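You operate a simulated robot arm through the tools that you are given. There is no shell and no other tool.

You run a simulated robot arm. Do the job below in one go: nothing can be reset, and whatever is moved stays where it is left.

Task
Shut bin 1's slide first, run out the last dose and tip it into the matching white tub.
Fine: dose into the blue tub; spout swung over the cradle; blue tub back. Set down upright: blue tub.

It is judged by the outcome, as a careful person would: the job done as asked, and still so three seconds after it is handed in. It fails if anything else is knocked over, pushed out of place, dropped, spilled or broken.

Robot
A 7-joint arm with a fingered hand, fixed in place. Base frame: the origin is at the foot of the arm, x ahead of it, y to its left, z up. Lengths are in m, angles in rad, forces in N, time in s.
Its first joint turns from -1.204 to 3.002 rad. Payload 5 kg.
The TCP is the grasp point between the finger pads, 0.032 m short of the fingertips. In the tool frame z runs along the fingers and y along their closing line. The gripper opens to 0.16 m. The gripper's body begins 0.089 m behind the TCP. The gripper is a hand of 3 fingers: y runs from the thumb to the fingers, the wrist lies at [0, 0, -0.252] in the tool frame, and closing takes about 1.5 s.
Orientation is that of the tool frame in the base frame, as a unit quaternion [w, x, y, z]. With the fingers straight down and closing along the base's y, the tool's x points along the base's -x, its y along +y and its z along -z.

Tools
- The arm moves only by the tool play_rows. Its argument "moves" is a list of rows, each a list of 2 entries, a list of its own where there are three numbers: the shift along the tool's x, y, z in units of 20 mm (1.0 is 20 mm), then the turn, a rotation vector about the tool's x, y, z in units of 5 degrees (1.0 is 5 degrees). In form: [[[dx, dy, dz], [rx, ry, rz]], ...]. A call has 1 to 20 rows; each row shifts and turns the commanded pose from where the row before left it, along the tool's axes as they then stand. "grip" is the opening, from 0 (shut) to 1 (fully open), set as the call begins (left out, the last holds). A call with a number of a shift or a turn outside -1 to 1 is refused whole. A row lasts 0.2 s, in which the tool goes at most 0.05 m and 0.15 rad; a call with a longer step from one row to the next is refused whole, and so is a gripper value outside its range. A pose out of reach is approached as far as the arm can. The call stops where the force on the tool passes 60 N (or 10 N more than at its start, if that is more) or the arm is blocked; 0.2 s more then pass. Each finger travels about 0.108 m/s and halts on what it meets, pressing with about 29 N; the grip force reading is that of the motor and also rises with nothing between the fingers. The clock runs only during rows and for 0.2 s after the last one: add rows that do not move to give the fingers time. The reply holds the time, the measured pose of the TCP, the force on the tool along the base axes, the opening and the grip force, in the units named above and with some noise, with the torque about the TCP (base axes, N m) and any sound that the robot's microphone picked up.
- Cameras (640 x 400 px; columns grow to the right, rows downward): "scene" is fixed at [0.2185, 0.6496, 1.5761]; the picture's right is [-0.79, -0.62, 0.00], its down [-0.14, 0.18, -0.97] and it looks along [0.60, -0.76, -0.23] (base axes); focal length 322 px, centre (320, 200). "wrist" rides on the gripper at [0.065, -0.004, -0.116] in the tool frame; the picture's right is [0.06, 1.00, 0.00], its down [-0.87, 0.05, -0.49] and it looks along [-0.49, 0.03, 0.87] (tool axes); focal length 261 px, centre (320, 200). There is no depth. A picture from a camera that has moved, and an enlarged one, comes with that camera's place and axes in the base frame and with its lens.
- capture(camera): a new picture of that camera. The clock stands still meanwhile.
- move_column(by): slides the trunk up (or, below 0, down) by that many m; the arm rides with it, the base frame stays. It gives what a move gives, with no picture.
- set_grasp(shape): the hand has 3 fingers and takes this shape, open, in about a second: jaw (thumb against the fingers, like two jaws); tri (thumb and two fingers); tip (a fingertip pinch); poke (one finger out to press); point (the index stretched); flat (the hand flat); cup (the hand cupped); fist (a fist). The gripper value then closes the fingers along that shape, each until it touches; the sizes above hold for jaw. It gives what a move gives, with no picture.
- zoom(camera, box): a new picture of the part [left, top, right, bottom] of that camera's present view, enlarged. The clock stands still meanwhile.
- sign_off(): hands the job in; it is judged then, once.

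Places have to be worked out from the pictures, the camera data and where the tool is seen. Open the gripper and draw the arm clear of the work before you hand the job in, unless the task says otherwise.

The tools are called after "Emit:" as name(argument=value, ...) on one line, values as JSON. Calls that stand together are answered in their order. play_rows: Moves the arm, as the interface text tells. Its arguments: {"type":"object","properties":{"moves":{"type":"array"},"grip":{"type":"number"}},"required":["moves"]} The other tools are called the same way: move_column (by) slides the trunk up or down; set_grasp (shape) gives the hand a shape; capture (camera) takes a picture; zoom (camera, box) takes an enlarged picture of a part of a camera's view; sign_off () hands the job in.

At the start:

```text
clock: 0.0
tool_pos: [0.5854, -0.0333, 1.4905]
orientation: [-0.001, 0.0, 1.0, -0.001]
wrist_force: [0.3, 0.0, 1.2]
moment: [0.03, 0.02, 0.02]
width: 0.16
gripper_force: 0.0
shape: jaw
trunk travel left (down, up): [-0.875, 0.065]
```

scene: 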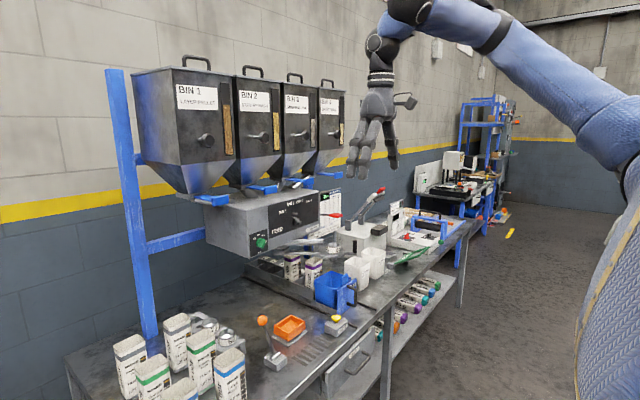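
wrist: 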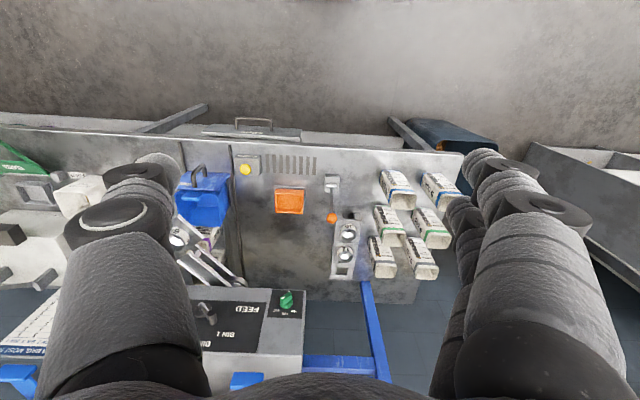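

The first pictures show a row of hopper bins above a feeder box, with a bench of tubs below. I'll enlarge the parts before I move anything.

Emit:
zoom(camera="scene", box=[100, 40, 360, 202])

Emit:
zoom(camera="scene", box=[190, 160, 350, 260])

Emit:
zoom(camera="scene", box=[230, 220, 400, 326])

Emit:
zoom(camera="scene", box=[60, 280, 360, 400])

Emit:
zoom(camera="scene", box=[310, 170, 500, 290])

Emit:
zoom(camera="wrist", box=[160, 130, 480, 330])

```text
2.46 times, centred on (230, 121) of scene
camera zoom: at [0.2185, 0.6496, 1.5761], right [-0.79, -0.62, 0.0], down [-0.14, 0.18, -0.97], along [0.6, -0.76, -0.23], focal length 793 px, centre (542, 394)
```

zoom: 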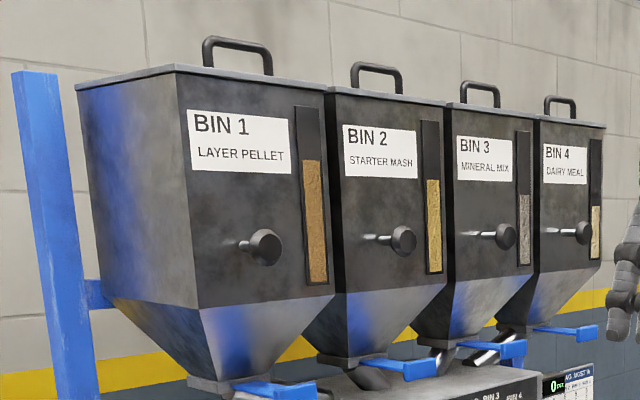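

```text
4.00 times, centred on (270, 210) of scene
camera zoom: at [0.2185, 0.6496, 1.5761], right [-0.79, -0.62, 0.0], down [-0.14, 0.18, -0.97], along [0.6, -0.76, -0.23], focal length 1288 px, centre (520, 160)
```

zoom: 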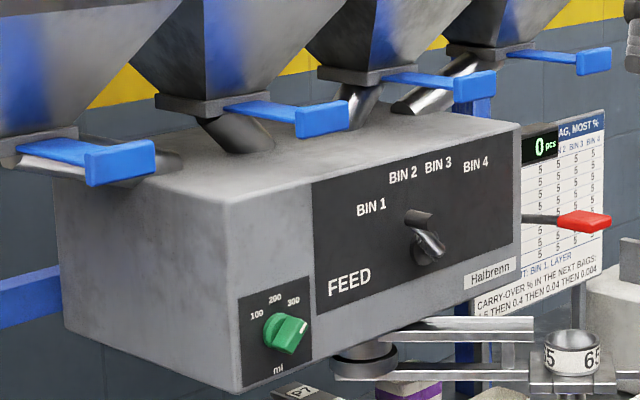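

```text
3.76 times, centred on (315, 273) of scene
camera zoom: at [0.2185, 0.6496, 1.5761], right [-0.79, -0.62, 0.0], down [-0.14, 0.18, -0.97], along [0.6, -0.76, -0.23], focal length 1212 px, centre (339, -75)
```

zoom: 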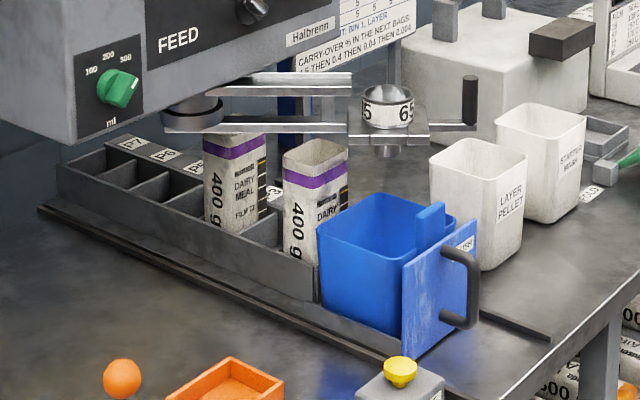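

```text
2.13 times, centred on (210, 340) of scene
camera zoom: at [0.2185, 0.6496, 1.5761], right [-0.79, -0.62, 0.0], down [-0.14, 0.18, -0.97], along [0.6, -0.76, -0.23], focal length 687 px, centre (555, -99)
```

zoom: 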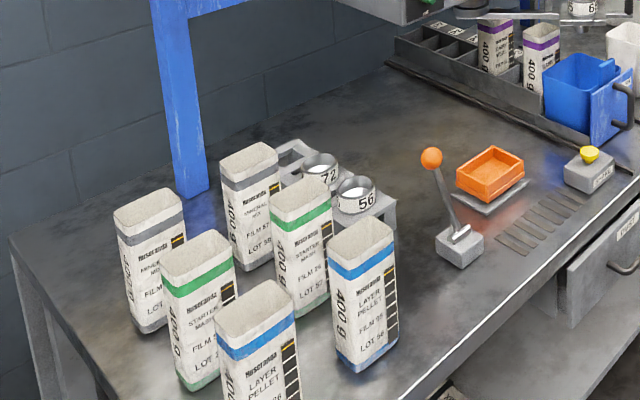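

```text
3.33 times, centred on (405, 230) of scene
camera zoom: at [0.2185, 0.6496, 1.5761], right [-0.79, -0.62, 0.0], down [-0.14, 0.18, -0.97], along [0.6, -0.76, -0.23], focal length 1074 px, centre (37, 100)
```

zoom: 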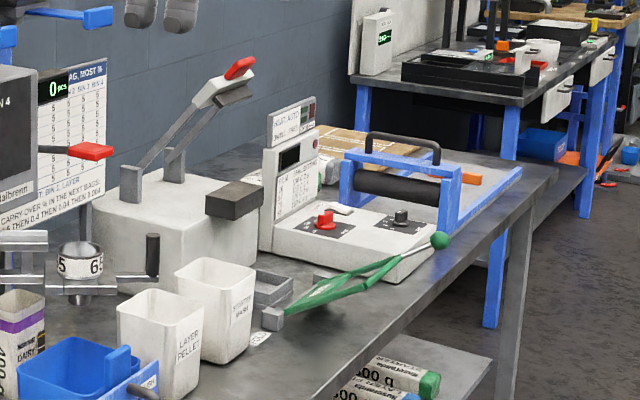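

```text
2.00 times, centred on (320, 230) of wrist
camera zoom: at [0.5206, -0.0376, 1.6055], right [-0.06, 1.0, 0.0], down [0.87, 0.05, 0.49], along [0.49, 0.03, -0.87], focal length 521 px, centre (320, 140)
```

zoom: 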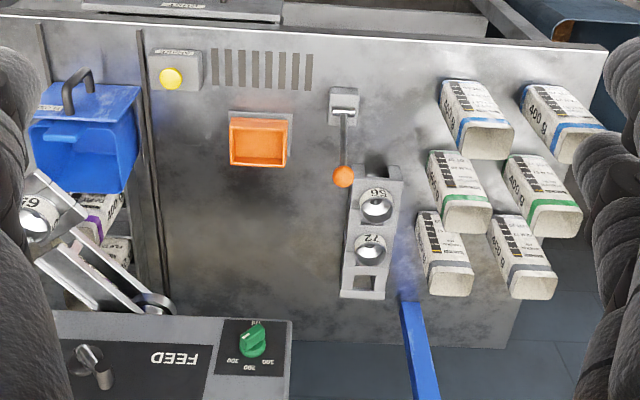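

I triangulated from both cameras: the blue tub is near (0.96, -0.40, 0.87) and the bench top is about 0.75 to 0.78. Next I'll enlarge the slides, selector, lever, chart and tub labels further.

Emit:
zoom(camera="scene", box=[310, 185, 350, 240])

Emit:
zoom(camera="scene", box=[185, 180, 255, 224])

Emit:
zoom(camera="scene", box=[265, 195, 335, 239])

Emit:
zoom(camera="scene", box=[305, 230, 405, 312])

Emit:
zoom(camera="scene", box=[240, 225, 320, 285])

Emit:
zoom(camera="wrist", box=[0, 120, 250, 276])

Emit:
zoom(camera="wrist", box=[0, 244, 320, 400])

```text
7.27 times, centred on (330, 212) of scene
camera zoom: at [0.2185, 0.6496, 1.5761], right [-0.79, -0.62, 0.0], down [-0.14, 0.18, -0.97], along [0.6, -0.76, -0.23], focal length 2342 px, centre (247, 109)
```

zoom: 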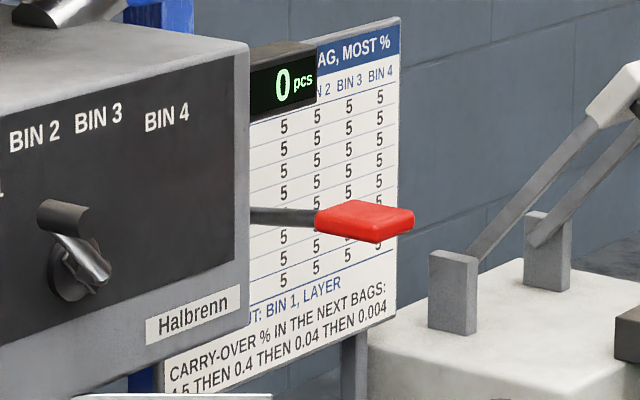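

```text
9.09 times, centred on (220, 202) of scene
camera zoom: at [0.2185, 0.6496, 1.5761], right [-0.79, -0.62, 0.0], down [-0.14, 0.18, -0.97], along [0.6, -0.76, -0.23], focal length 2928 px, centre (1229, 182)
```

zoom: 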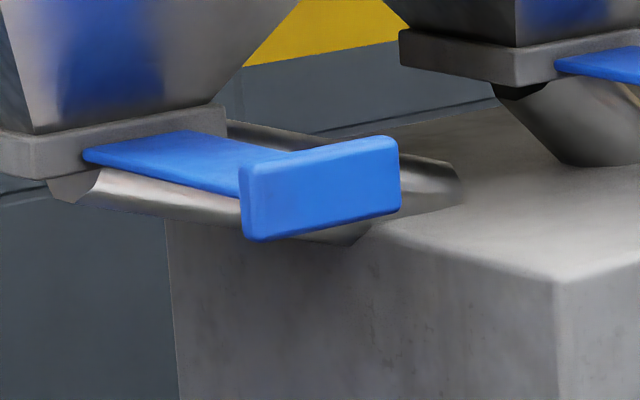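

```text
9.09 times, centred on (300, 217) of scene
camera zoom: at [0.2185, 0.6496, 1.5761], right [-0.79, -0.62, 0.0], down [-0.14, 0.18, -0.97], along [0.6, -0.76, -0.23], focal length 2928 px, centre (502, 46)
```

zoom: 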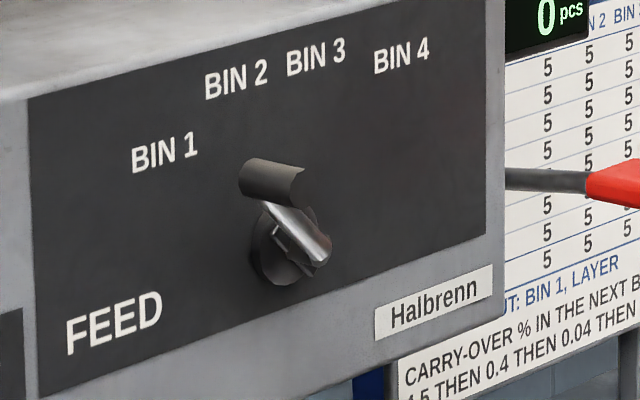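

```text
4.88 times, centred on (355, 271) of scene
camera zoom: at [0.2185, 0.6496, 1.5761], right [-0.79, -0.62, 0.0], down [-0.14, 0.18, -0.97], along [0.6, -0.76, -0.23], focal length 1571 px, centre (149, -146)
```

zoom: 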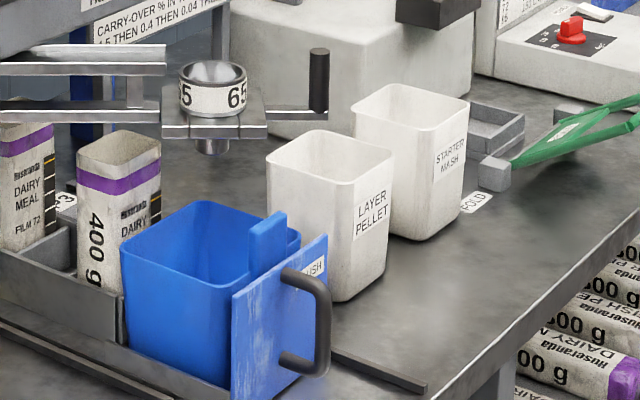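

```text
6.67 times, centred on (280, 255) of scene
camera zoom: at [0.2185, 0.6496, 1.5761], right [-0.79, -0.62, 0.0], down [-0.14, 0.18, -0.97], along [0.6, -0.76, -0.23], focal length 2147 px, centre (587, -167)
```

zoom: 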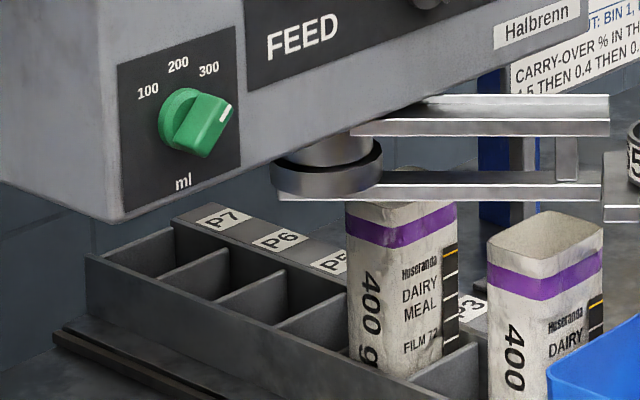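

```text
2.56 times, centred on (125, 198) of wrist
camera zoom: at [0.5206, -0.0376, 1.6055], right [-0.06, 1.0, 0.0], down [0.87, 0.05, 0.49], along [0.49, 0.03, -0.87], focal length 667 px, centre (819, 205)
```

zoom: 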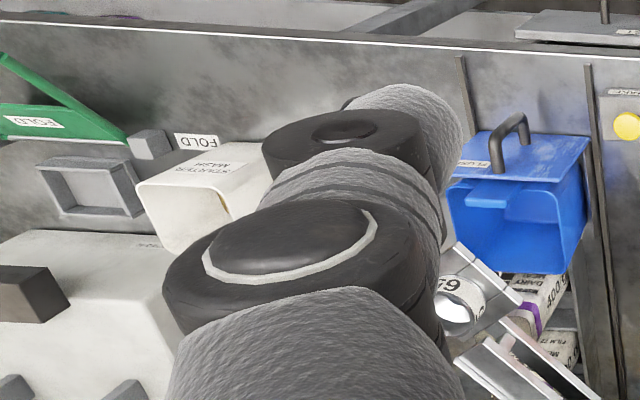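

```text
2.00 times, centred on (160, 322) of wrist
camera zoom: at [0.5206, -0.0376, 1.6055], right [-0.06, 1.0, 0.0], down [0.87, 0.05, 0.49], along [0.49, 0.03, -0.87], focal length 521 px, centre (640, -44)
```

zoom: 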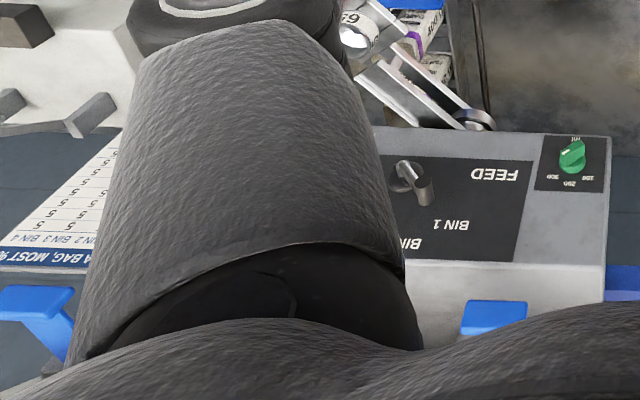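

The bin selector appears to point at BIN 1, and the spout ring "65" triangulates to about (0.97, -0.39, 1.06), almost directly over the blue tub. I'll compare the four slides and read the smaller labels.

Emit:
zoom(camera="scene", box=[190, 180, 240, 212])

Emit:
zoom(camera="scene", box=[240, 170, 290, 202])

Emit:
zoom(camera="scene", box=[275, 165, 325, 197])

Emit:
zoom(camera="scene", box=[305, 160, 355, 192])

Emit:
zoom(camera="scene", box=[340, 245, 400, 300])

Emit:
zoom(camera="scene", box=[300, 225, 360, 265])

Emit:
zoom(camera="scene", box=[305, 260, 365, 312])

```text
12.50 times, centred on (215, 196) of scene
camera zoom: at [0.2185, 0.6496, 1.5761], right [-0.79, -0.62, 0.0], down [-0.14, 0.18, -0.97], along [0.6, -0.76, -0.23], focal length 4026 px, centre (1632, 250)
```

zoom: 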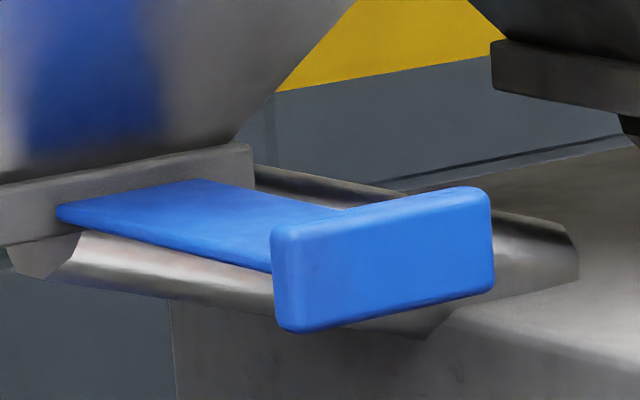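

```text
12.50 times, centred on (265, 186) of scene
camera zoom: at [0.2185, 0.6496, 1.5761], right [-0.79, -0.62, 0.0], down [-0.14, 0.18, -0.97], along [0.6, -0.76, -0.23], focal length 4026 px, centre (1008, 375)
```

zoom: 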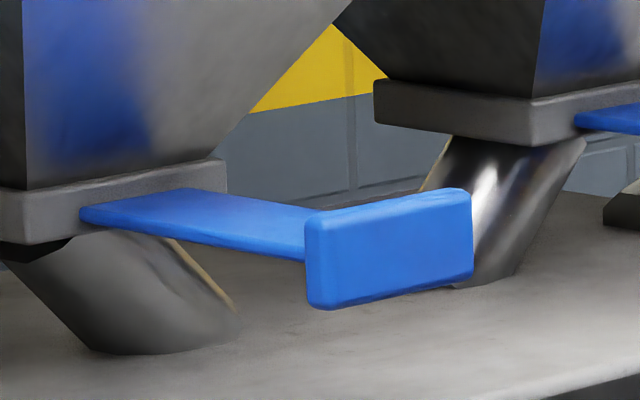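

```text
12.50 times, centred on (300, 181) of scene
camera zoom: at [0.2185, 0.6496, 1.5761], right [-0.79, -0.62, 0.0], down [-0.14, 0.18, -0.97], along [0.6, -0.76, -0.23], focal length 4026 px, centre (570, 438)
```

zoom: 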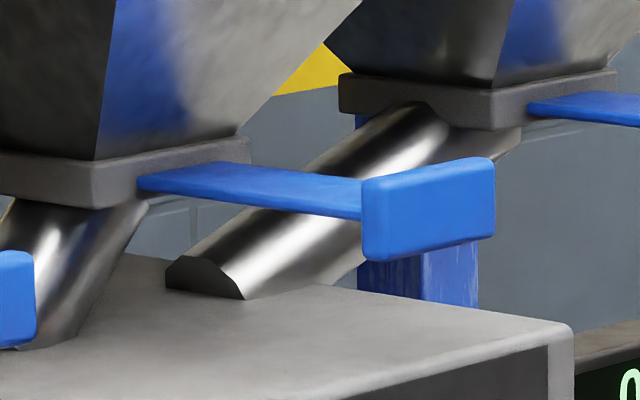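

```text
12.50 times, centred on (330, 176) of scene
camera zoom: at [0.2185, 0.6496, 1.5761], right [-0.79, -0.62, 0.0], down [-0.14, 0.18, -0.97], along [0.6, -0.76, -0.23], focal length 4026 px, centre (195, 500)
```

zoom: 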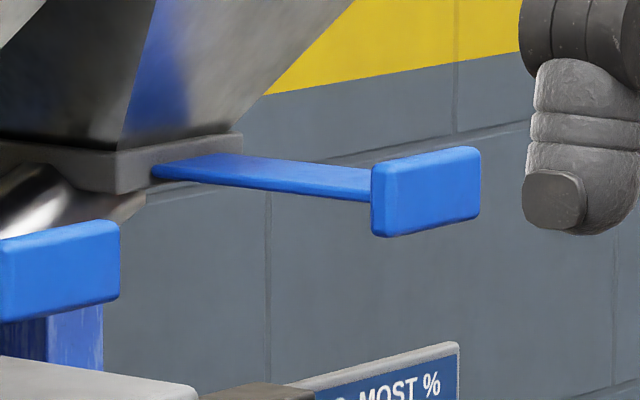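

```text
7.27 times, centred on (370, 272) of scene
camera zoom: at [0.2185, 0.6496, 1.5761], right [-0.79, -0.62, 0.0], down [-0.14, 0.18, -0.97], along [0.6, -0.76, -0.23], focal length 2342 px, centre (-44, -327)
```

zoom: 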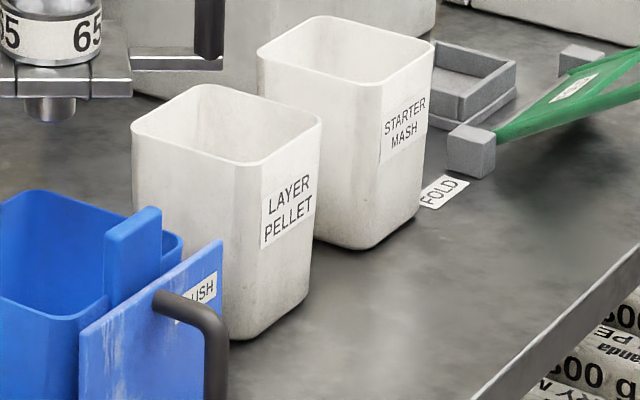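

```text
10.00 times, centred on (330, 245) of scene
camera zoom: at [0.2185, 0.6496, 1.5761], right [-0.79, -0.62, 0.0], down [-0.14, 0.18, -0.97], along [0.6, -0.76, -0.23], focal length 3221 px, centre (220, -250)
```

zoom: 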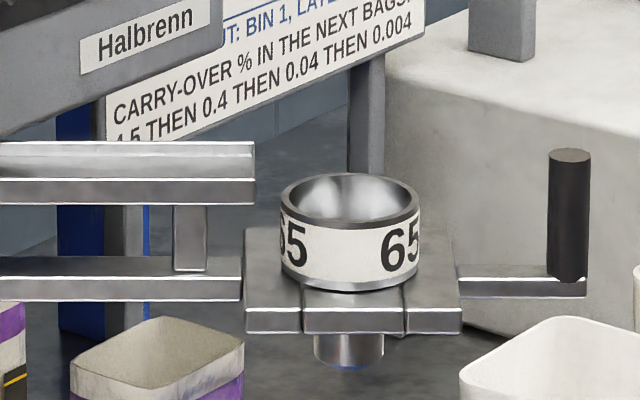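

```text
7.69 times, centred on (335, 286) of scene
camera zoom: at [0.2185, 0.6496, 1.5761], right [-0.79, -0.62, 0.0], down [-0.14, 0.18, -0.97], along [0.6, -0.76, -0.23], focal length 2478 px, centre (205, -462)
```

zoom: 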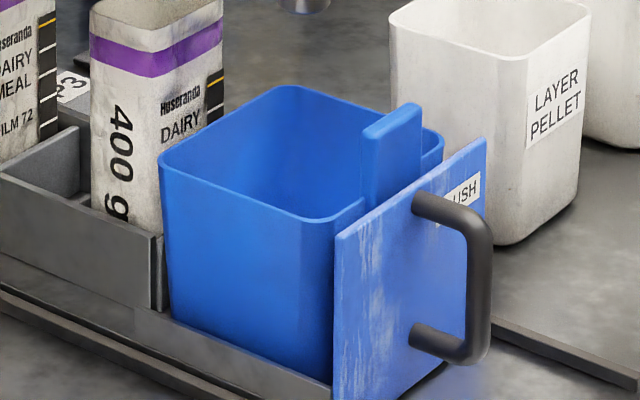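

BIN 2 to 4's slides look the same as BIN 1's from here, so I need a closer look. I'll lower the trunk 0.2 m and move the hand to y≈-0.4 in the free space in front of the bench, so the wrist camera can see the tub and spout.

Emit:
move_column(by=-0.2)

Emit:
play_rows(moves=[[[0, -1, 0], [0, 0, 0]], [[0, -1, 0], [0, 0, 0]], [[0, -1, 0], [0, 0, 0]], [[0, -1, 0], [0, 0, 0]], [[0, -1, 0], [0, 0, 0]], [[0, -1, 0], [0, 0, 0]], [[0, -1, 0], [0, 0, 0]], [[0, -1, 0], [0, 0, 0]], [[0, -1, 0], [0, 0, 0]], [[0, -1, 0], [0, 0, 0]], [[0, -1, 0], [0, 0, 0]], [[0, -1, 0], [0, 0, 0]], [[0, -1, 0], [0, 0, 0]], [[0, -1, 0], [0, 0, 0]], [[0, -1, 0], [0, 0, 0]], [[0, -1, 0], [0, 0, 0]], [[0, -1, 0], [0, 0, 0]], [[0, -1, 0], [0, 0, 0]]])

Emit:
capture(camera="wrist")

Emit:
capture(camera="scene")

```text
clock: 2.2
tool_pos: [0.5858, -0.0334, 1.2917]
orientation: [0.0, 0.0, 1.0, 0.0]
wrist_force: [-0.2, 0.4, -1.2]
moment: [-0.03, 0.01, -0.03]
width: 0.16
gripper_force: 0.0
shape: jaw
trunk travel left (down, up): [-0.675, 0.265]
```

```text
clock: 6.0
tool_pos: [0.5874, -0.3937, 1.2885]
orientation: [-0.001, 0.0, 1.0, 0.0]
wrist_force: [0.8, -0.2, 0.0]
moment: [0.04, -0.02, -0.02]
width: 0.1599
gripper_force: 0.0
shape: jaw
trunk travel left (down, up): [-0.675, 0.265]
```

```text
taken
camera wrist: at [0.5206, -0.3982, 1.4041], right [-0.06, 1.0, 0.0], down [0.87, 0.05, 0.49], along [0.49, 0.03, -0.87], focal length 261 px, centre (320, 200)
```

wrist: 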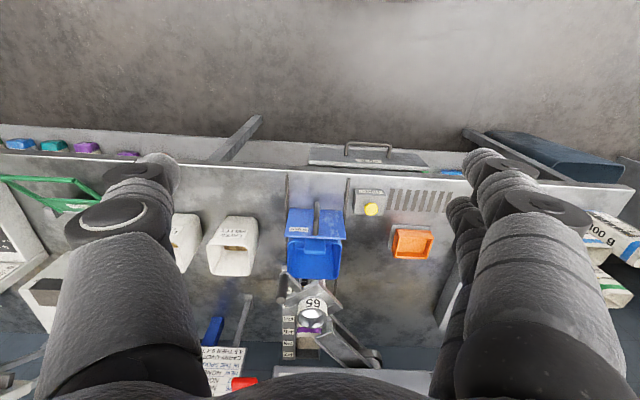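

```text
taken
```

scene: 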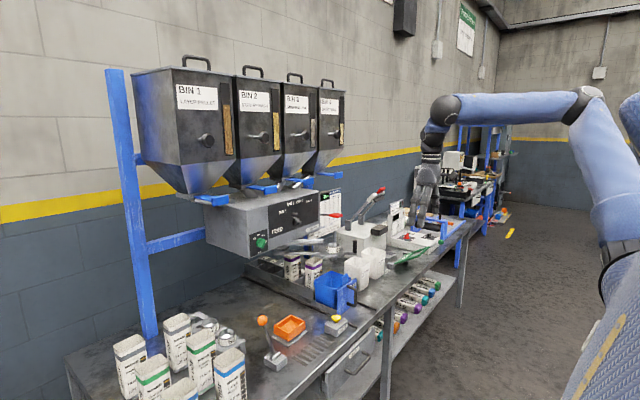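

The wrist camera now looks straight at the tub and spout. I'll enlarge that part, and the lever below it.

Emit:
zoom(camera="wrist", box=[250, 160, 410, 260])

Emit:
zoom(camera="wrist", box=[190, 250, 430, 400])

Emit:
zoom(camera="wrist", box=[265, 255, 385, 375])

Emit:
zoom(camera="wrist", box=[160, 190, 290, 290])

```text
4.00 times, centred on (330, 210) of wrist
camera zoom: at [0.5206, -0.3982, 1.4041], right [-0.06, 1.0, 0.0], down [0.87, 0.05, 0.49], along [0.49, 0.03, -0.87], focal length 1043 px, centre (280, 160)
```

zoom: 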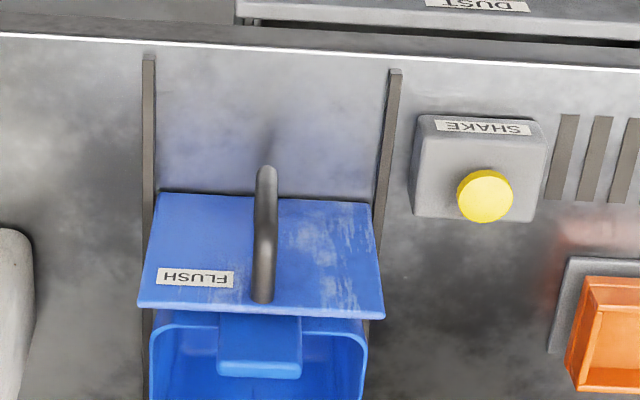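

```text
2.67 times, centred on (310, 325) of wrist
camera zoom: at [0.5206, -0.3982, 1.4041], right [-0.06, 1.0, 0.0], down [0.87, 0.05, 0.49], along [0.49, 0.03, -0.87], focal length 695 px, centre (347, -133)
```

zoom: 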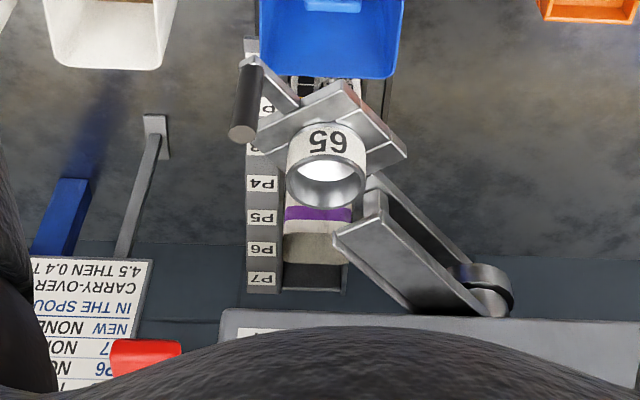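

```text
3.33 times, centred on (325, 315) of wrist
camera zoom: at [0.5206, -0.3982, 1.4041], right [-0.06, 1.0, 0.0], down [0.87, 0.05, 0.49], along [0.49, 0.03, -0.87], focal length 869 px, centre (303, -183)
```

zoom: 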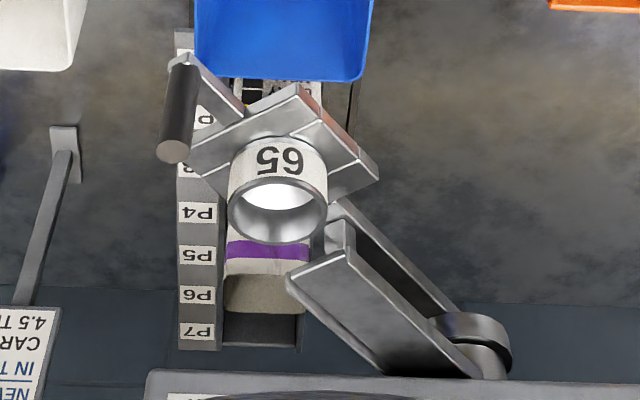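

```text
4.00 times, centred on (225, 240) of wrist
camera zoom: at [0.5206, -0.3982, 1.4041], right [-0.06, 1.0, 0.0], down [0.87, 0.05, 0.49], along [0.49, 0.03, -0.87], focal length 1043 px, centre (700, 40)
```

zoom: 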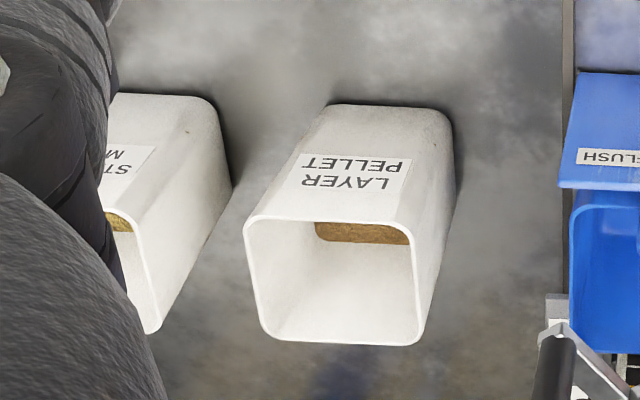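

From the wrist view:
- The red lever is near (1.03, -0.50, 1.17).
- The spout pivot is near (1.15, -0.27), and its black post is near (0.894, -0.445, 1.10).
- The orange cradle is near (0.97, -0.13).
- The chart says the spout holds BIN 1 LAYER.

I'll tilt the hand forward 40° and shift it to y≈-0.5 to look at the lever and slides squarely.

Emit:
play_rows(moves=[[[0, -0.65, 0], [0, -1, 0]], [[0, -0.65, 0], [0, -1, 0]], [[0, -0.65, 0], [0, -1, 0]], [[0, -0.65, 0], [0, -1, 0]], [[0, -0.65, 0], [0, -1, 0]], [[0, -0.65, 0], [0, -1, 0]], [[0, -0.65, 0], [0, -1, 0]], [[0, -0.65, 0], [0, -1, 0]], [[0, 0, 0], [0, 0, 0]]])

Emit:
capture(camera="wrist")

Emit:
zoom(camera="wrist", box=[200, 160, 440, 310])

Emit:
zoom(camera="wrist", box=[260, 180, 360, 260])

```text
clock: 8.0
tool_pos: [0.6008, -0.4883, 1.2864]
orientation: [0.341, -0.001, 0.94, 0.0]
wrist_force: [0.2, -0.2, 0.9]
moment: [-0.03, -0.01, 0.0]
width: 0.1599
gripper_force: 0.1
shape: jaw
out of reach, approached as far as the arm can: row 6, 7, 8
trunk travel left (down, up): [-0.675, 0.265]
```

```text
taken
camera wrist: at [0.4758, -0.4909, 1.3326], right [-0.05, 1.0, -0.04], down [0.35, 0.06, 0.94], along [0.94, 0.03, -0.35], focal length 261 px, centre (320, 200)
```

wrist: 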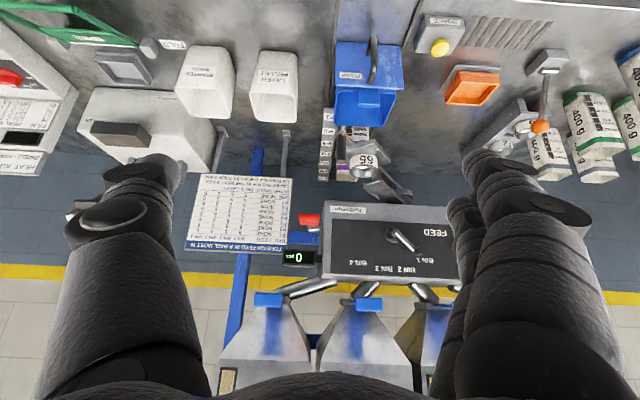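

```text
2.67 times, centred on (320, 235) of wrist
camera zoom: at [0.4758, -0.4909, 1.3326], right [-0.05, 1.0, -0.04], down [0.35, 0.06, 0.94], along [0.94, 0.03, -0.35], focal length 695 px, centre (320, 107)
```

zoom: 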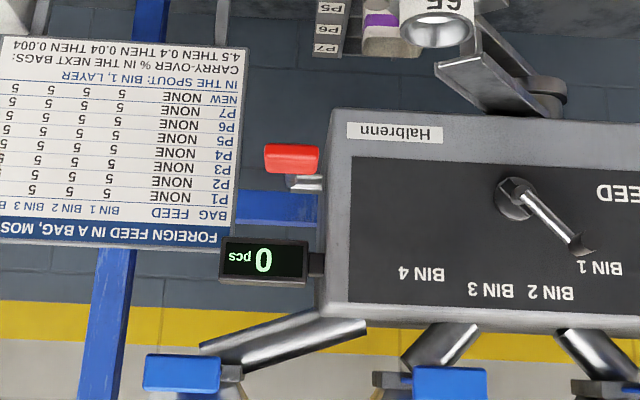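

```text
5.00 times, centred on (310, 220) of wrist
camera zoom: at [0.4758, -0.4909, 1.3326], right [-0.05, 1.0, -0.04], down [0.35, 0.06, 0.94], along [0.94, 0.03, -0.35], focal length 1303 px, centre (370, 100)
```

zoom: 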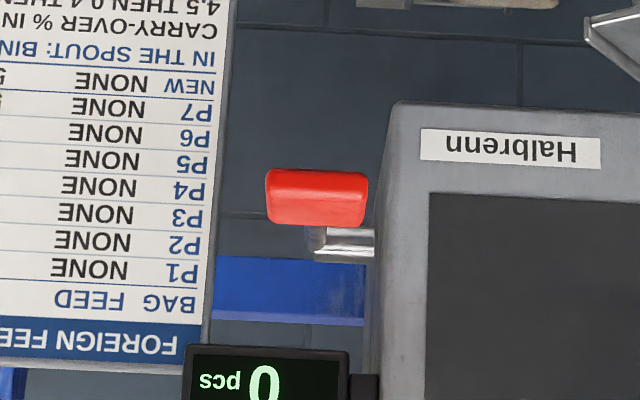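

The pictures confirm several things:
- The selector is on BIN 1.
- The red lever arm points toward me, slightly raised, at about (1.04, -0.50, 1.167) beside the feeder box.
- The bin slides stand about 9 cm out, with their plates at x≈1.07 and z≈1.342. BIN 1's is at y≈0.075.

I'll move across at a safe distance, level the hand to point forward, and close the fingers to push the slide.

Emit:
play_rows(moves=[[[-0.28, 0.97, 0.05], [0, 0, 0]], [[-0.28, 0.97, 0.05], [0, 0, 0]], [[-0.28, 0.97, 0.05], [0, 0, 0]], [[-0.28, 0.97, 0.05], [0, 0, 0]], [[-0.28, 0.97, 0.05], [0, 0, 0]], [[-0.28, 0.97, 0.05], [0, 0, 0]], [[-0.28, 0.97, 0.05], [0, 0, 0]], [[-0.28, 0.97, 0.05], [0, 0, 0]], [[-0.28, 0.97, 0.05], [0, 0, 0]], [[-0.28, 0.97, 0.05], [0, 0, 0]], [[-0.28, 0.97, 0.05], [0, 0, 0]], [[-0.28, 0.97, 0.05], [0, 0, 0]], [[-0.28, 0.97, 0.05], [0, 0, 0]], [[-0.28, 0.97, 0.05], [0, 0, 0]], [[-0.28, 0.97, 0.05], [0, 0, 0]], [[-0.28, 0.97, 0.05], [0, 0, 0]], [[-0.28, 0.97, 0.05], [0, 0, 0]], [[-0.28, 0.97, 0.05], [0, 0, 0]], [[-0.28, 0.97, 0.05], [0, 0, 0]], [[-0.28, 0.97, 0.05], [0, 0, 0]]], grip=0)

Emit:
play_rows(moves=[[[0, 0.85, 0], [0, -1, 0]], [[0, 0.85, 0], [0, -1, 0]], [[0, 0.85, 0], [0, -1, 0]], [[0, 0.85, 0], [0, -1, 0]], [[0, 0.85, 0], [0, -1, 0]], [[0, 0.85, 0], [0, -1, 0]], [[0, 0.85, 0], [0, -1, 0]], [[0, 0.85, 0], [0, -1, 0]], [[0, 0.85, 0], [0, -1, 0]], [[0, 0.85, 0], [0, -1, 0]], [[0, 0, 0], [0, 0, 0]]])

Emit:
capture(camera="wrist")

Emit:
capture(camera="scene")

```text
clock: 12.2
tool_pos: [0.6994, -0.0998, 1.3423]
orientation: [0.342, -0.001, 0.94, 0.001]
wrist_force: [-0.3, 0.0, 1.0]
moment: [-0.03, -0.01, -0.01]
width: 0.0
gripper_force: 28.6
shape: jaw
trunk travel left (down, up): [-0.675, 0.265]
```

```text
clock: 14.6
tool_pos: [0.7041, 0.0592, 1.3488]
orientation: [0.707, 0.011, 0.707, 0.005]
wrist_force: [-0.1, -1.4, -0.5]
moment: [-0.03, 0.01, 0.02]
width: 0.0001
gripper_force: 29.4
shape: jaw
trunk travel left (down, up): [-0.675, 0.265]
```

```text
taken
camera wrist: at [0.589, 0.0578, 1.2824], right [0.01, 1.0, -0.04], down [-0.49, 0.04, 0.87], along [0.87, 0.01, 0.49], focal length 261 px, centre (320, 200)
```

wrist: 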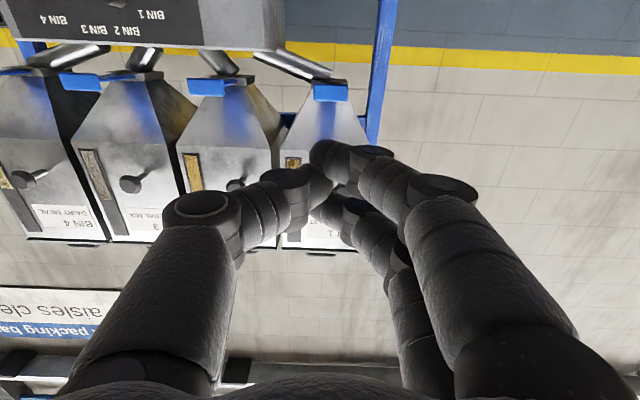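

```text
taken
```

scene: 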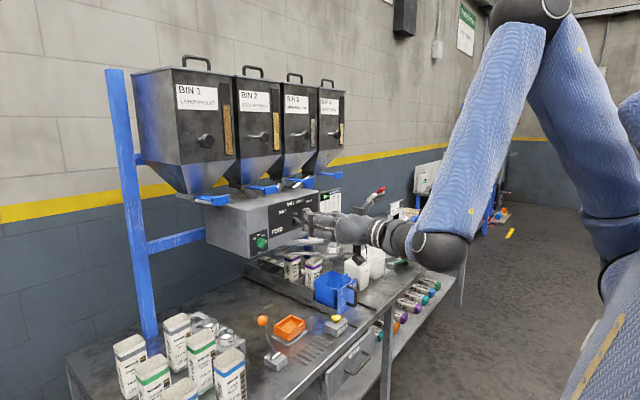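

Bin 1's slide plate now triangulates to about (1.067, 0.072, 1.338), straight ahead of the closed fingers. I'll check it enlarged before advancing.

Emit:
zoom(camera="wrist", box=[250, 40, 410, 200])

Emit:
zoom(camera="wrist", box=[20, 30, 300, 130])

```text
2.50 times, centred on (330, 120) of wrist
camera zoom: at [0.589, 0.0578, 1.2824], right [0.01, 1.0, -0.04], down [-0.49, 0.04, 0.87], along [0.87, 0.01, 0.49], focal length 652 px, centre (295, 400)
```

zoom: 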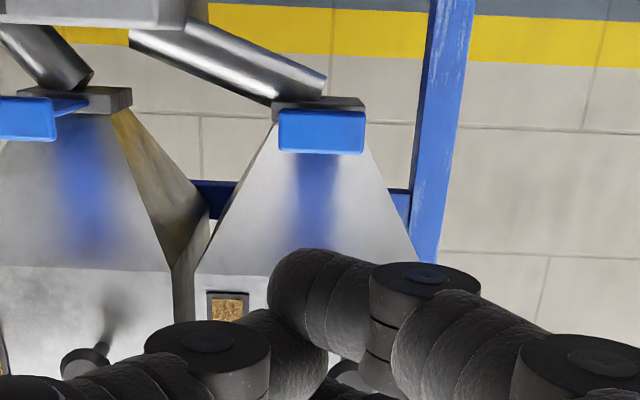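

```text
2.29 times, centred on (160, 80) of wrist
camera zoom: at [0.589, 0.0578, 1.2824], right [0.01, 1.0, -0.04], down [-0.49, 0.04, 0.87], along [0.87, 0.01, 0.49], focal length 596 px, centre (686, 474)
```

zoom: 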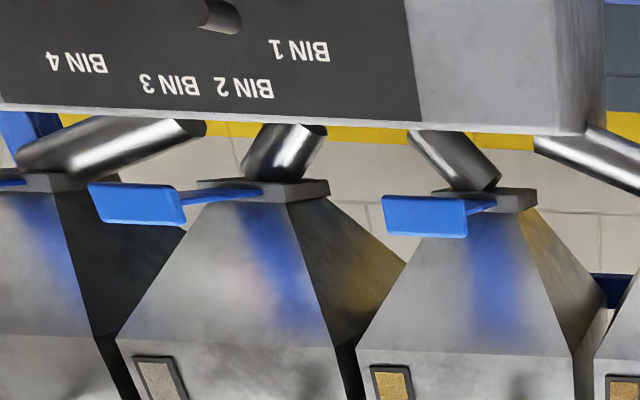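

The plate is clear of obstacles ahead of me. I'll advance 0.28 m with a small downward correction, stopping about 4 cm short of contact.

Emit:
play_rows(moves=[[[0, 0, 0], [0, 0, 0]], [[0, 0, 1], [0, 0, 0]], [[0, 0, 1], [0, 0, 0]], [[0, 0, 1], [0, 0, 0]], [[0, 0, 1], [0, 0, 0]], [[0, 0, 1], [0, 0, 0]], [[0, 0, 1], [0, 0, 0]], [[0, 0, 1], [0, 0, 0]], [[0, 0, 1], [0, 0, 0]], [[0, 0, 1], [0, 0, 0]], [[0, 0, 1], [0, 0, 0]], [[0, 0, 1], [0, 0, 0]], [[0, 0, 1], [0, 0, 0]], [[0, 0, 1], [0, 0, 0]], [[0, 0, 1], [0, 0, 0]], [[0, 0, 0], [0, 0, 0]]])

Emit:
capture(camera="wrist")

Emit:
zoom(camera="scene", box=[180, 140, 420, 290])

```text
clock: 18.0
tool_pos: [0.9788, 0.0703, 1.3435]
orientation: [0.707, 0.0, 0.707, 0.0]
wrist_force: [-0.8, 0.7, -0.1]
moment: [-0.01, 0.03, 0.0]
width: 0.0001
gripper_force: 29.2
shape: jaw
trunk travel left (down, up): [-0.675, 0.265]
```

```text
taken
camera wrist: at [0.8628, 0.0661, 1.2787], right [0.0, 1.0, -0.06], down [-0.49, 0.05, 0.87], along [0.87, 0.03, 0.49], focal length 261 px, centre (320, 200)
```

wrist: 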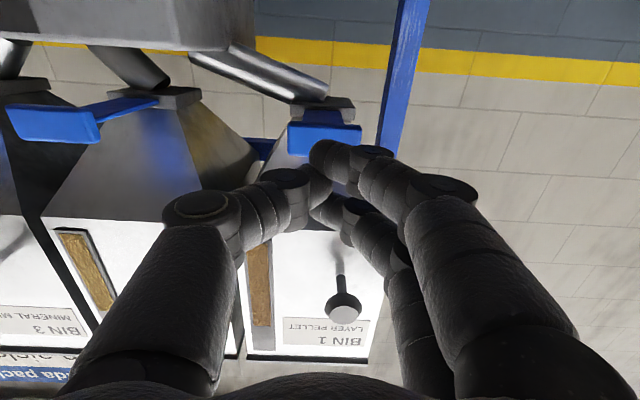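

```text
2.67 times, centred on (300, 215) of scene
camera zoom: at [0.2185, 0.6496, 1.5761], right [-0.79, -0.62, 0.0], down [-0.14, 0.18, -0.97], along [0.6, -0.76, -0.23], focal length 859 px, centre (373, 160)
```

zoom: 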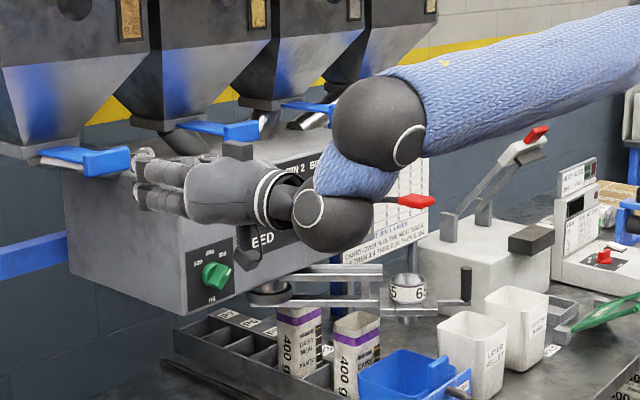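

The fingertips are level with the plate, about 5 cm short of it. I'll push forward slowly while watching the force, correcting 6 mm down.

Emit:
play_rows(moves=[[[0.15, 0.05, 0.5], [0, 0, 0]], [[0.15, 0.05, 0.5], [0, 0, 0]], [[0, 0, 0.5], [0, 0, 0]], [[0, 0, 0.5], [0, 0, 0]], [[0, 0, 0.5], [0, 0, 0]], [[0, 0, 0.5], [0, 0, 0]], [[0, 0, 0.5], [0, 0, 0]], [[0, 0, 0.5], [0, 0, 0]], [[0, 0, 0.5], [0, 0, 0]]])

Emit:
capture(camera="wrist")

Emit:
zoom(camera="scene", box=[180, 160, 280, 224])

```text
clock: 20.0
tool_pos: [1.0699, 0.0731, 1.336]
orientation: [0.707, 0.0, 0.707, 0.0]
wrist_force: [0.4, 0.4, 0.1]
moment: [-0.02, 0.0, 0.0]
width: 0.0
gripper_force: 29.1
shape: jaw
trunk travel left (down, up): [-0.675, 0.265]
```

```text
taken
camera wrist: at [0.9536, 0.0693, 1.2707], right [0.0, 1.0, -0.06], down [-0.49, 0.05, 0.87], along [0.87, 0.03, 0.49], focal length 261 px, centre (320, 200)
```

wrist: 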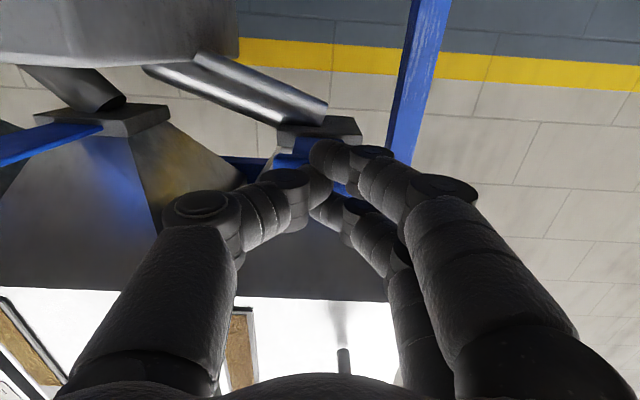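

```text
6.25 times, centred on (230, 192) of scene
camera zoom: at [0.2185, 0.6496, 1.5761], right [-0.79, -0.62, 0.0], down [-0.14, 0.18, -0.97], along [0.6, -0.76, -0.23], focal length 2013 px, centre (882, 250)
```

zoom: 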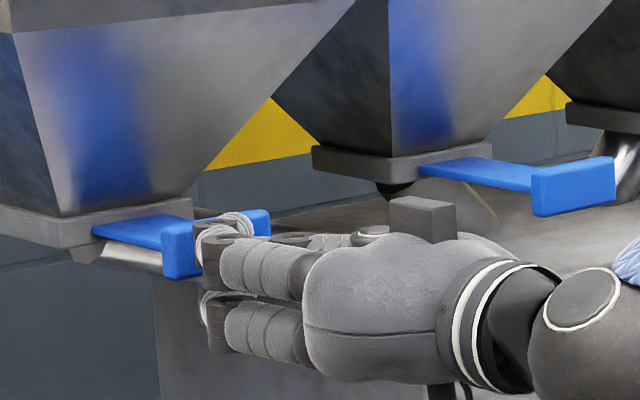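

The slide moves easily with almost no force and is about a third of the way in. I'll keep pushing in small steps toward its stop.

Emit:
play_rows(moves=[[[0, 0, 0.4], [0, 0, 0]], [[0, 0, 0.4], [0, 0, 0]], [[0, 0, 0.4], [0, 0, 0]], [[0, 0, 0.4], [0, 0, 0]], [[0, 0, 0.4], [0, 0, 0]], [[0, 0, 0.4], [0, 0, 0]]])

Emit:
zoom(camera="scene", box=[180, 160, 280, 224])

Emit:
capture(camera="wrist")

```text
clock: 20.8
tool_pos: [1.0829, 0.074, 1.3371]
orientation: [0.707, -0.004, 0.707, 0.0]
wrist_force: [-49.6, -12.1, -2.9]
moment: [-0.05, 0.03, -0.58]
width: 0.0002
gripper_force: 29.5
shape: jaw
trunk travel left (down, up): [-0.675, 0.265]
stopped in row 3: the force on the tool passed its limit at 70 N (the readings are from after the stop); the commanded pose is now the measured one
```

```text
6.25 times, centred on (230, 192) of scene
camera zoom: at [0.2185, 0.6496, 1.5761], right [-0.79, -0.62, 0.0], down [-0.14, 0.18, -0.97], along [0.6, -0.76, -0.23], focal length 2013 px, centre (882, 250)
```

zoom: 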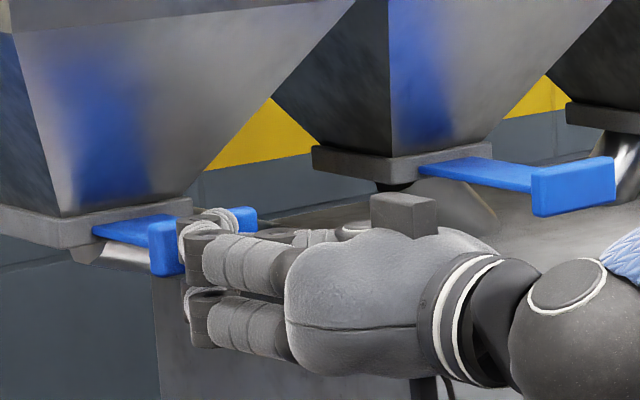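

```text
taken
camera wrist: at [0.9667, 0.0695, 1.2712], right [-0.01, 1.0, -0.07], down [-0.49, 0.05, 0.87], along [0.87, 0.04, 0.49], focal length 261 px, centre (320, 200)
```

wrist: 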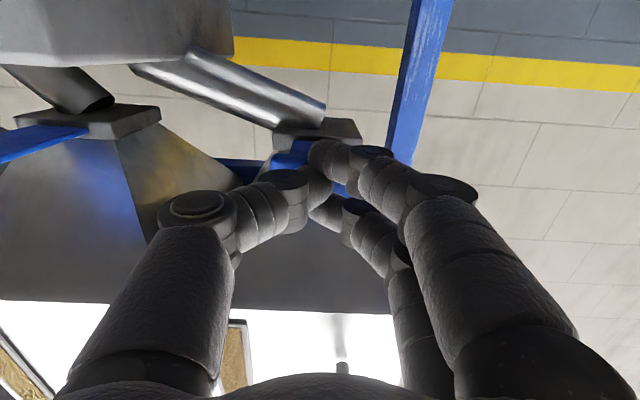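

The push stopped with about 70 N after roughly 5 cm of slide travel, so this is either the end stop or a jam. I'll back off and look at it from both cameras.

Emit:
play_rows(moves=[[[0, 0, -0.5], [0, 0, 0]], [[0, 0, -1], [0, 0, 0]], [[0, 0, -1], [0, 0, 0]], [[0, 0, -1], [0, 0, 0]], [[0, 0, -1], [0, 0, 0]], [[0, 0, -1], [0, 0, 0]], [[0, 0, -1], [0, 0, 0]], [[0, 0, 0], [0, 0, 0]]])

Emit:
zoom(camera="scene", box=[180, 160, 280, 224])

Emit:
zoom(camera="wrist", box=[180, 40, 440, 202])

```text
clock: 22.6
tool_pos: [0.9596, 0.0754, 1.3311]
orientation: [0.705, -0.003, 0.709, 0.001]
wrist_force: [-0.5, -0.6, -0.8]
moment: [0.0, 0.0, 0.02]
width: 0.0002
gripper_force: 28.9
shape: jaw
trunk travel left (down, up): [-0.675, 0.265]
```

```text
6.25 times, centred on (230, 192) of scene
camera zoom: at [0.2185, 0.6496, 1.5761], right [-0.79, -0.62, 0.0], down [-0.14, 0.18, -0.97], along [0.6, -0.76, -0.23], focal length 2013 px, centre (882, 250)
```

zoom: 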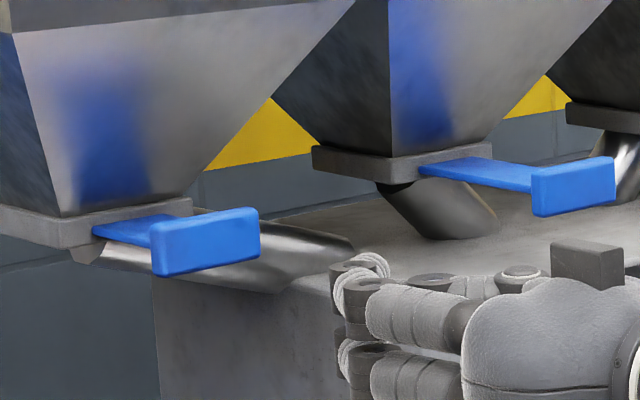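

```text
2.46 times, centred on (310, 121) of wrist
camera zoom: at [0.8432, 0.0709, 1.2669], right [0.0, 1.0, -0.07], down [-0.49, 0.05, 0.87], along [0.87, 0.04, 0.49], focal length 642 px, centre (345, 394)
```

zoom: 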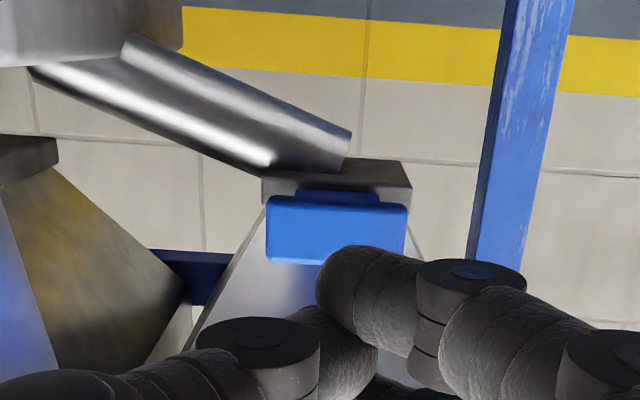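

The plate stayed at its inner position, and resistance went from nothing to a hard stop after about 5 cm, so I take bin 1's slide as shut. Next I'll retreat, tilt the hand to 45° down and cross to the red lever's side at x≈0.86.

Emit:
play_rows(moves=[[[0, -0.5, -1], [0, 0, 0]], [[0, -0.5, -1], [0, 0, 0]], [[0, -0.5, -1], [0, 0, 0]], [[0, -0.5, -1], [0, 0, 0]], [[0, -0.5, -1], [0, 0, 0]], [[0, -1, 0], [0, 1, 0]], [[0, -1, 0], [0, 1, 0]], [[0, -1, 0], [0, 1, 0]], [[0, -1, 0], [0, 1, 0]], [[0, -1, 0], [0, 1, 0]], [[0, -1, 0], [0, 1, 0]], [[0, -1, 0], [0, 1, 0]], [[0, -1, 0], [0, 1, 0]], [[0, -1, 0], [0, 1, 0]], [[0, -1, 0], [0, 0, 0]], [[0, -1, 0], [0, 0, 0]], [[0, -1, 0], [0, 0, 0]], [[0, 0, 0], [0, 0, 0]]])

Emit:
capture(camera="wrist")

Emit:
capture(camera="scene")

```text
clock: 26.4
tool_pos: [0.8639, -0.1817, 1.3098]
orientation: [0.46, -0.003, 0.888, -0.001]
wrist_force: [0.4, 0.1, 0.2]
moment: [0.0, 0.01, 0.0]
width: 0.0
gripper_force: 28.6
shape: jaw
out of reach, approached as far as the arm can: row 12, 13, 14
trunk travel left (down, up): [-0.675, 0.265]
```

```text
taken
camera wrist: at [0.7313, -0.1846, 1.3229], right [-0.04, 1.0, -0.05], down [0.1, 0.06, 0.99], along [0.99, 0.04, -0.1], focal length 261 px, centre (320, 200)
```

wrist: 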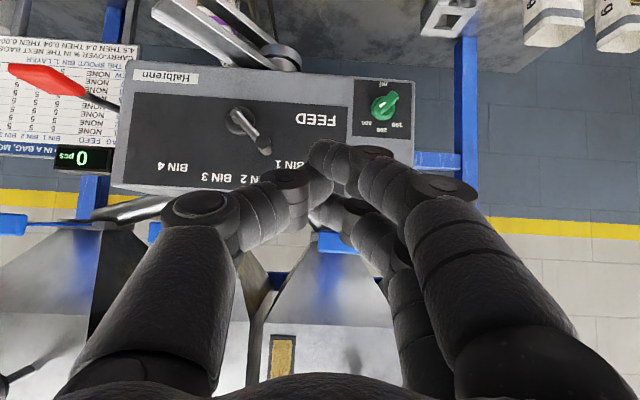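

```text
taken
```

scene: 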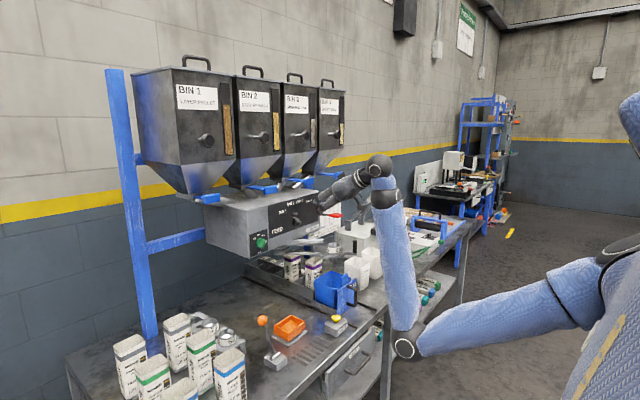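

The arm has changed its elbow posture: the elbow is now low in front of the bench, and the hand is lagging its command. I'll let it settle without moving and check again.

Emit:
play_rows(moves=[[[0, 0, 0], [0, 0, 0]], [[0, 0, 0], [0, 0, 0]], [[0, 0, 0], [0, 0, 0]], [[0, 0, 0], [0, 0, 0]], [[0, 0, 0], [0, 0, 0]]])

Emit:
capture(camera="scene")

```text
clock: 27.6
tool_pos: [0.8628, -0.1804, 1.3101]
orientation: [0.461, -0.004, 0.888, 0.001]
wrist_force: [0.6, -0.4, 0.0]
moment: [0.0, 0.02, 0.01]
width: 0.0003
gripper_force: 30.0
shape: jaw
trunk travel left (down, up): [-0.675, 0.265]
```

```text
taken
```

scene: 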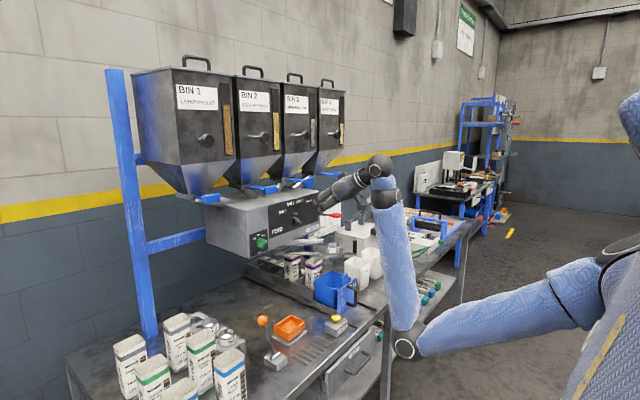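

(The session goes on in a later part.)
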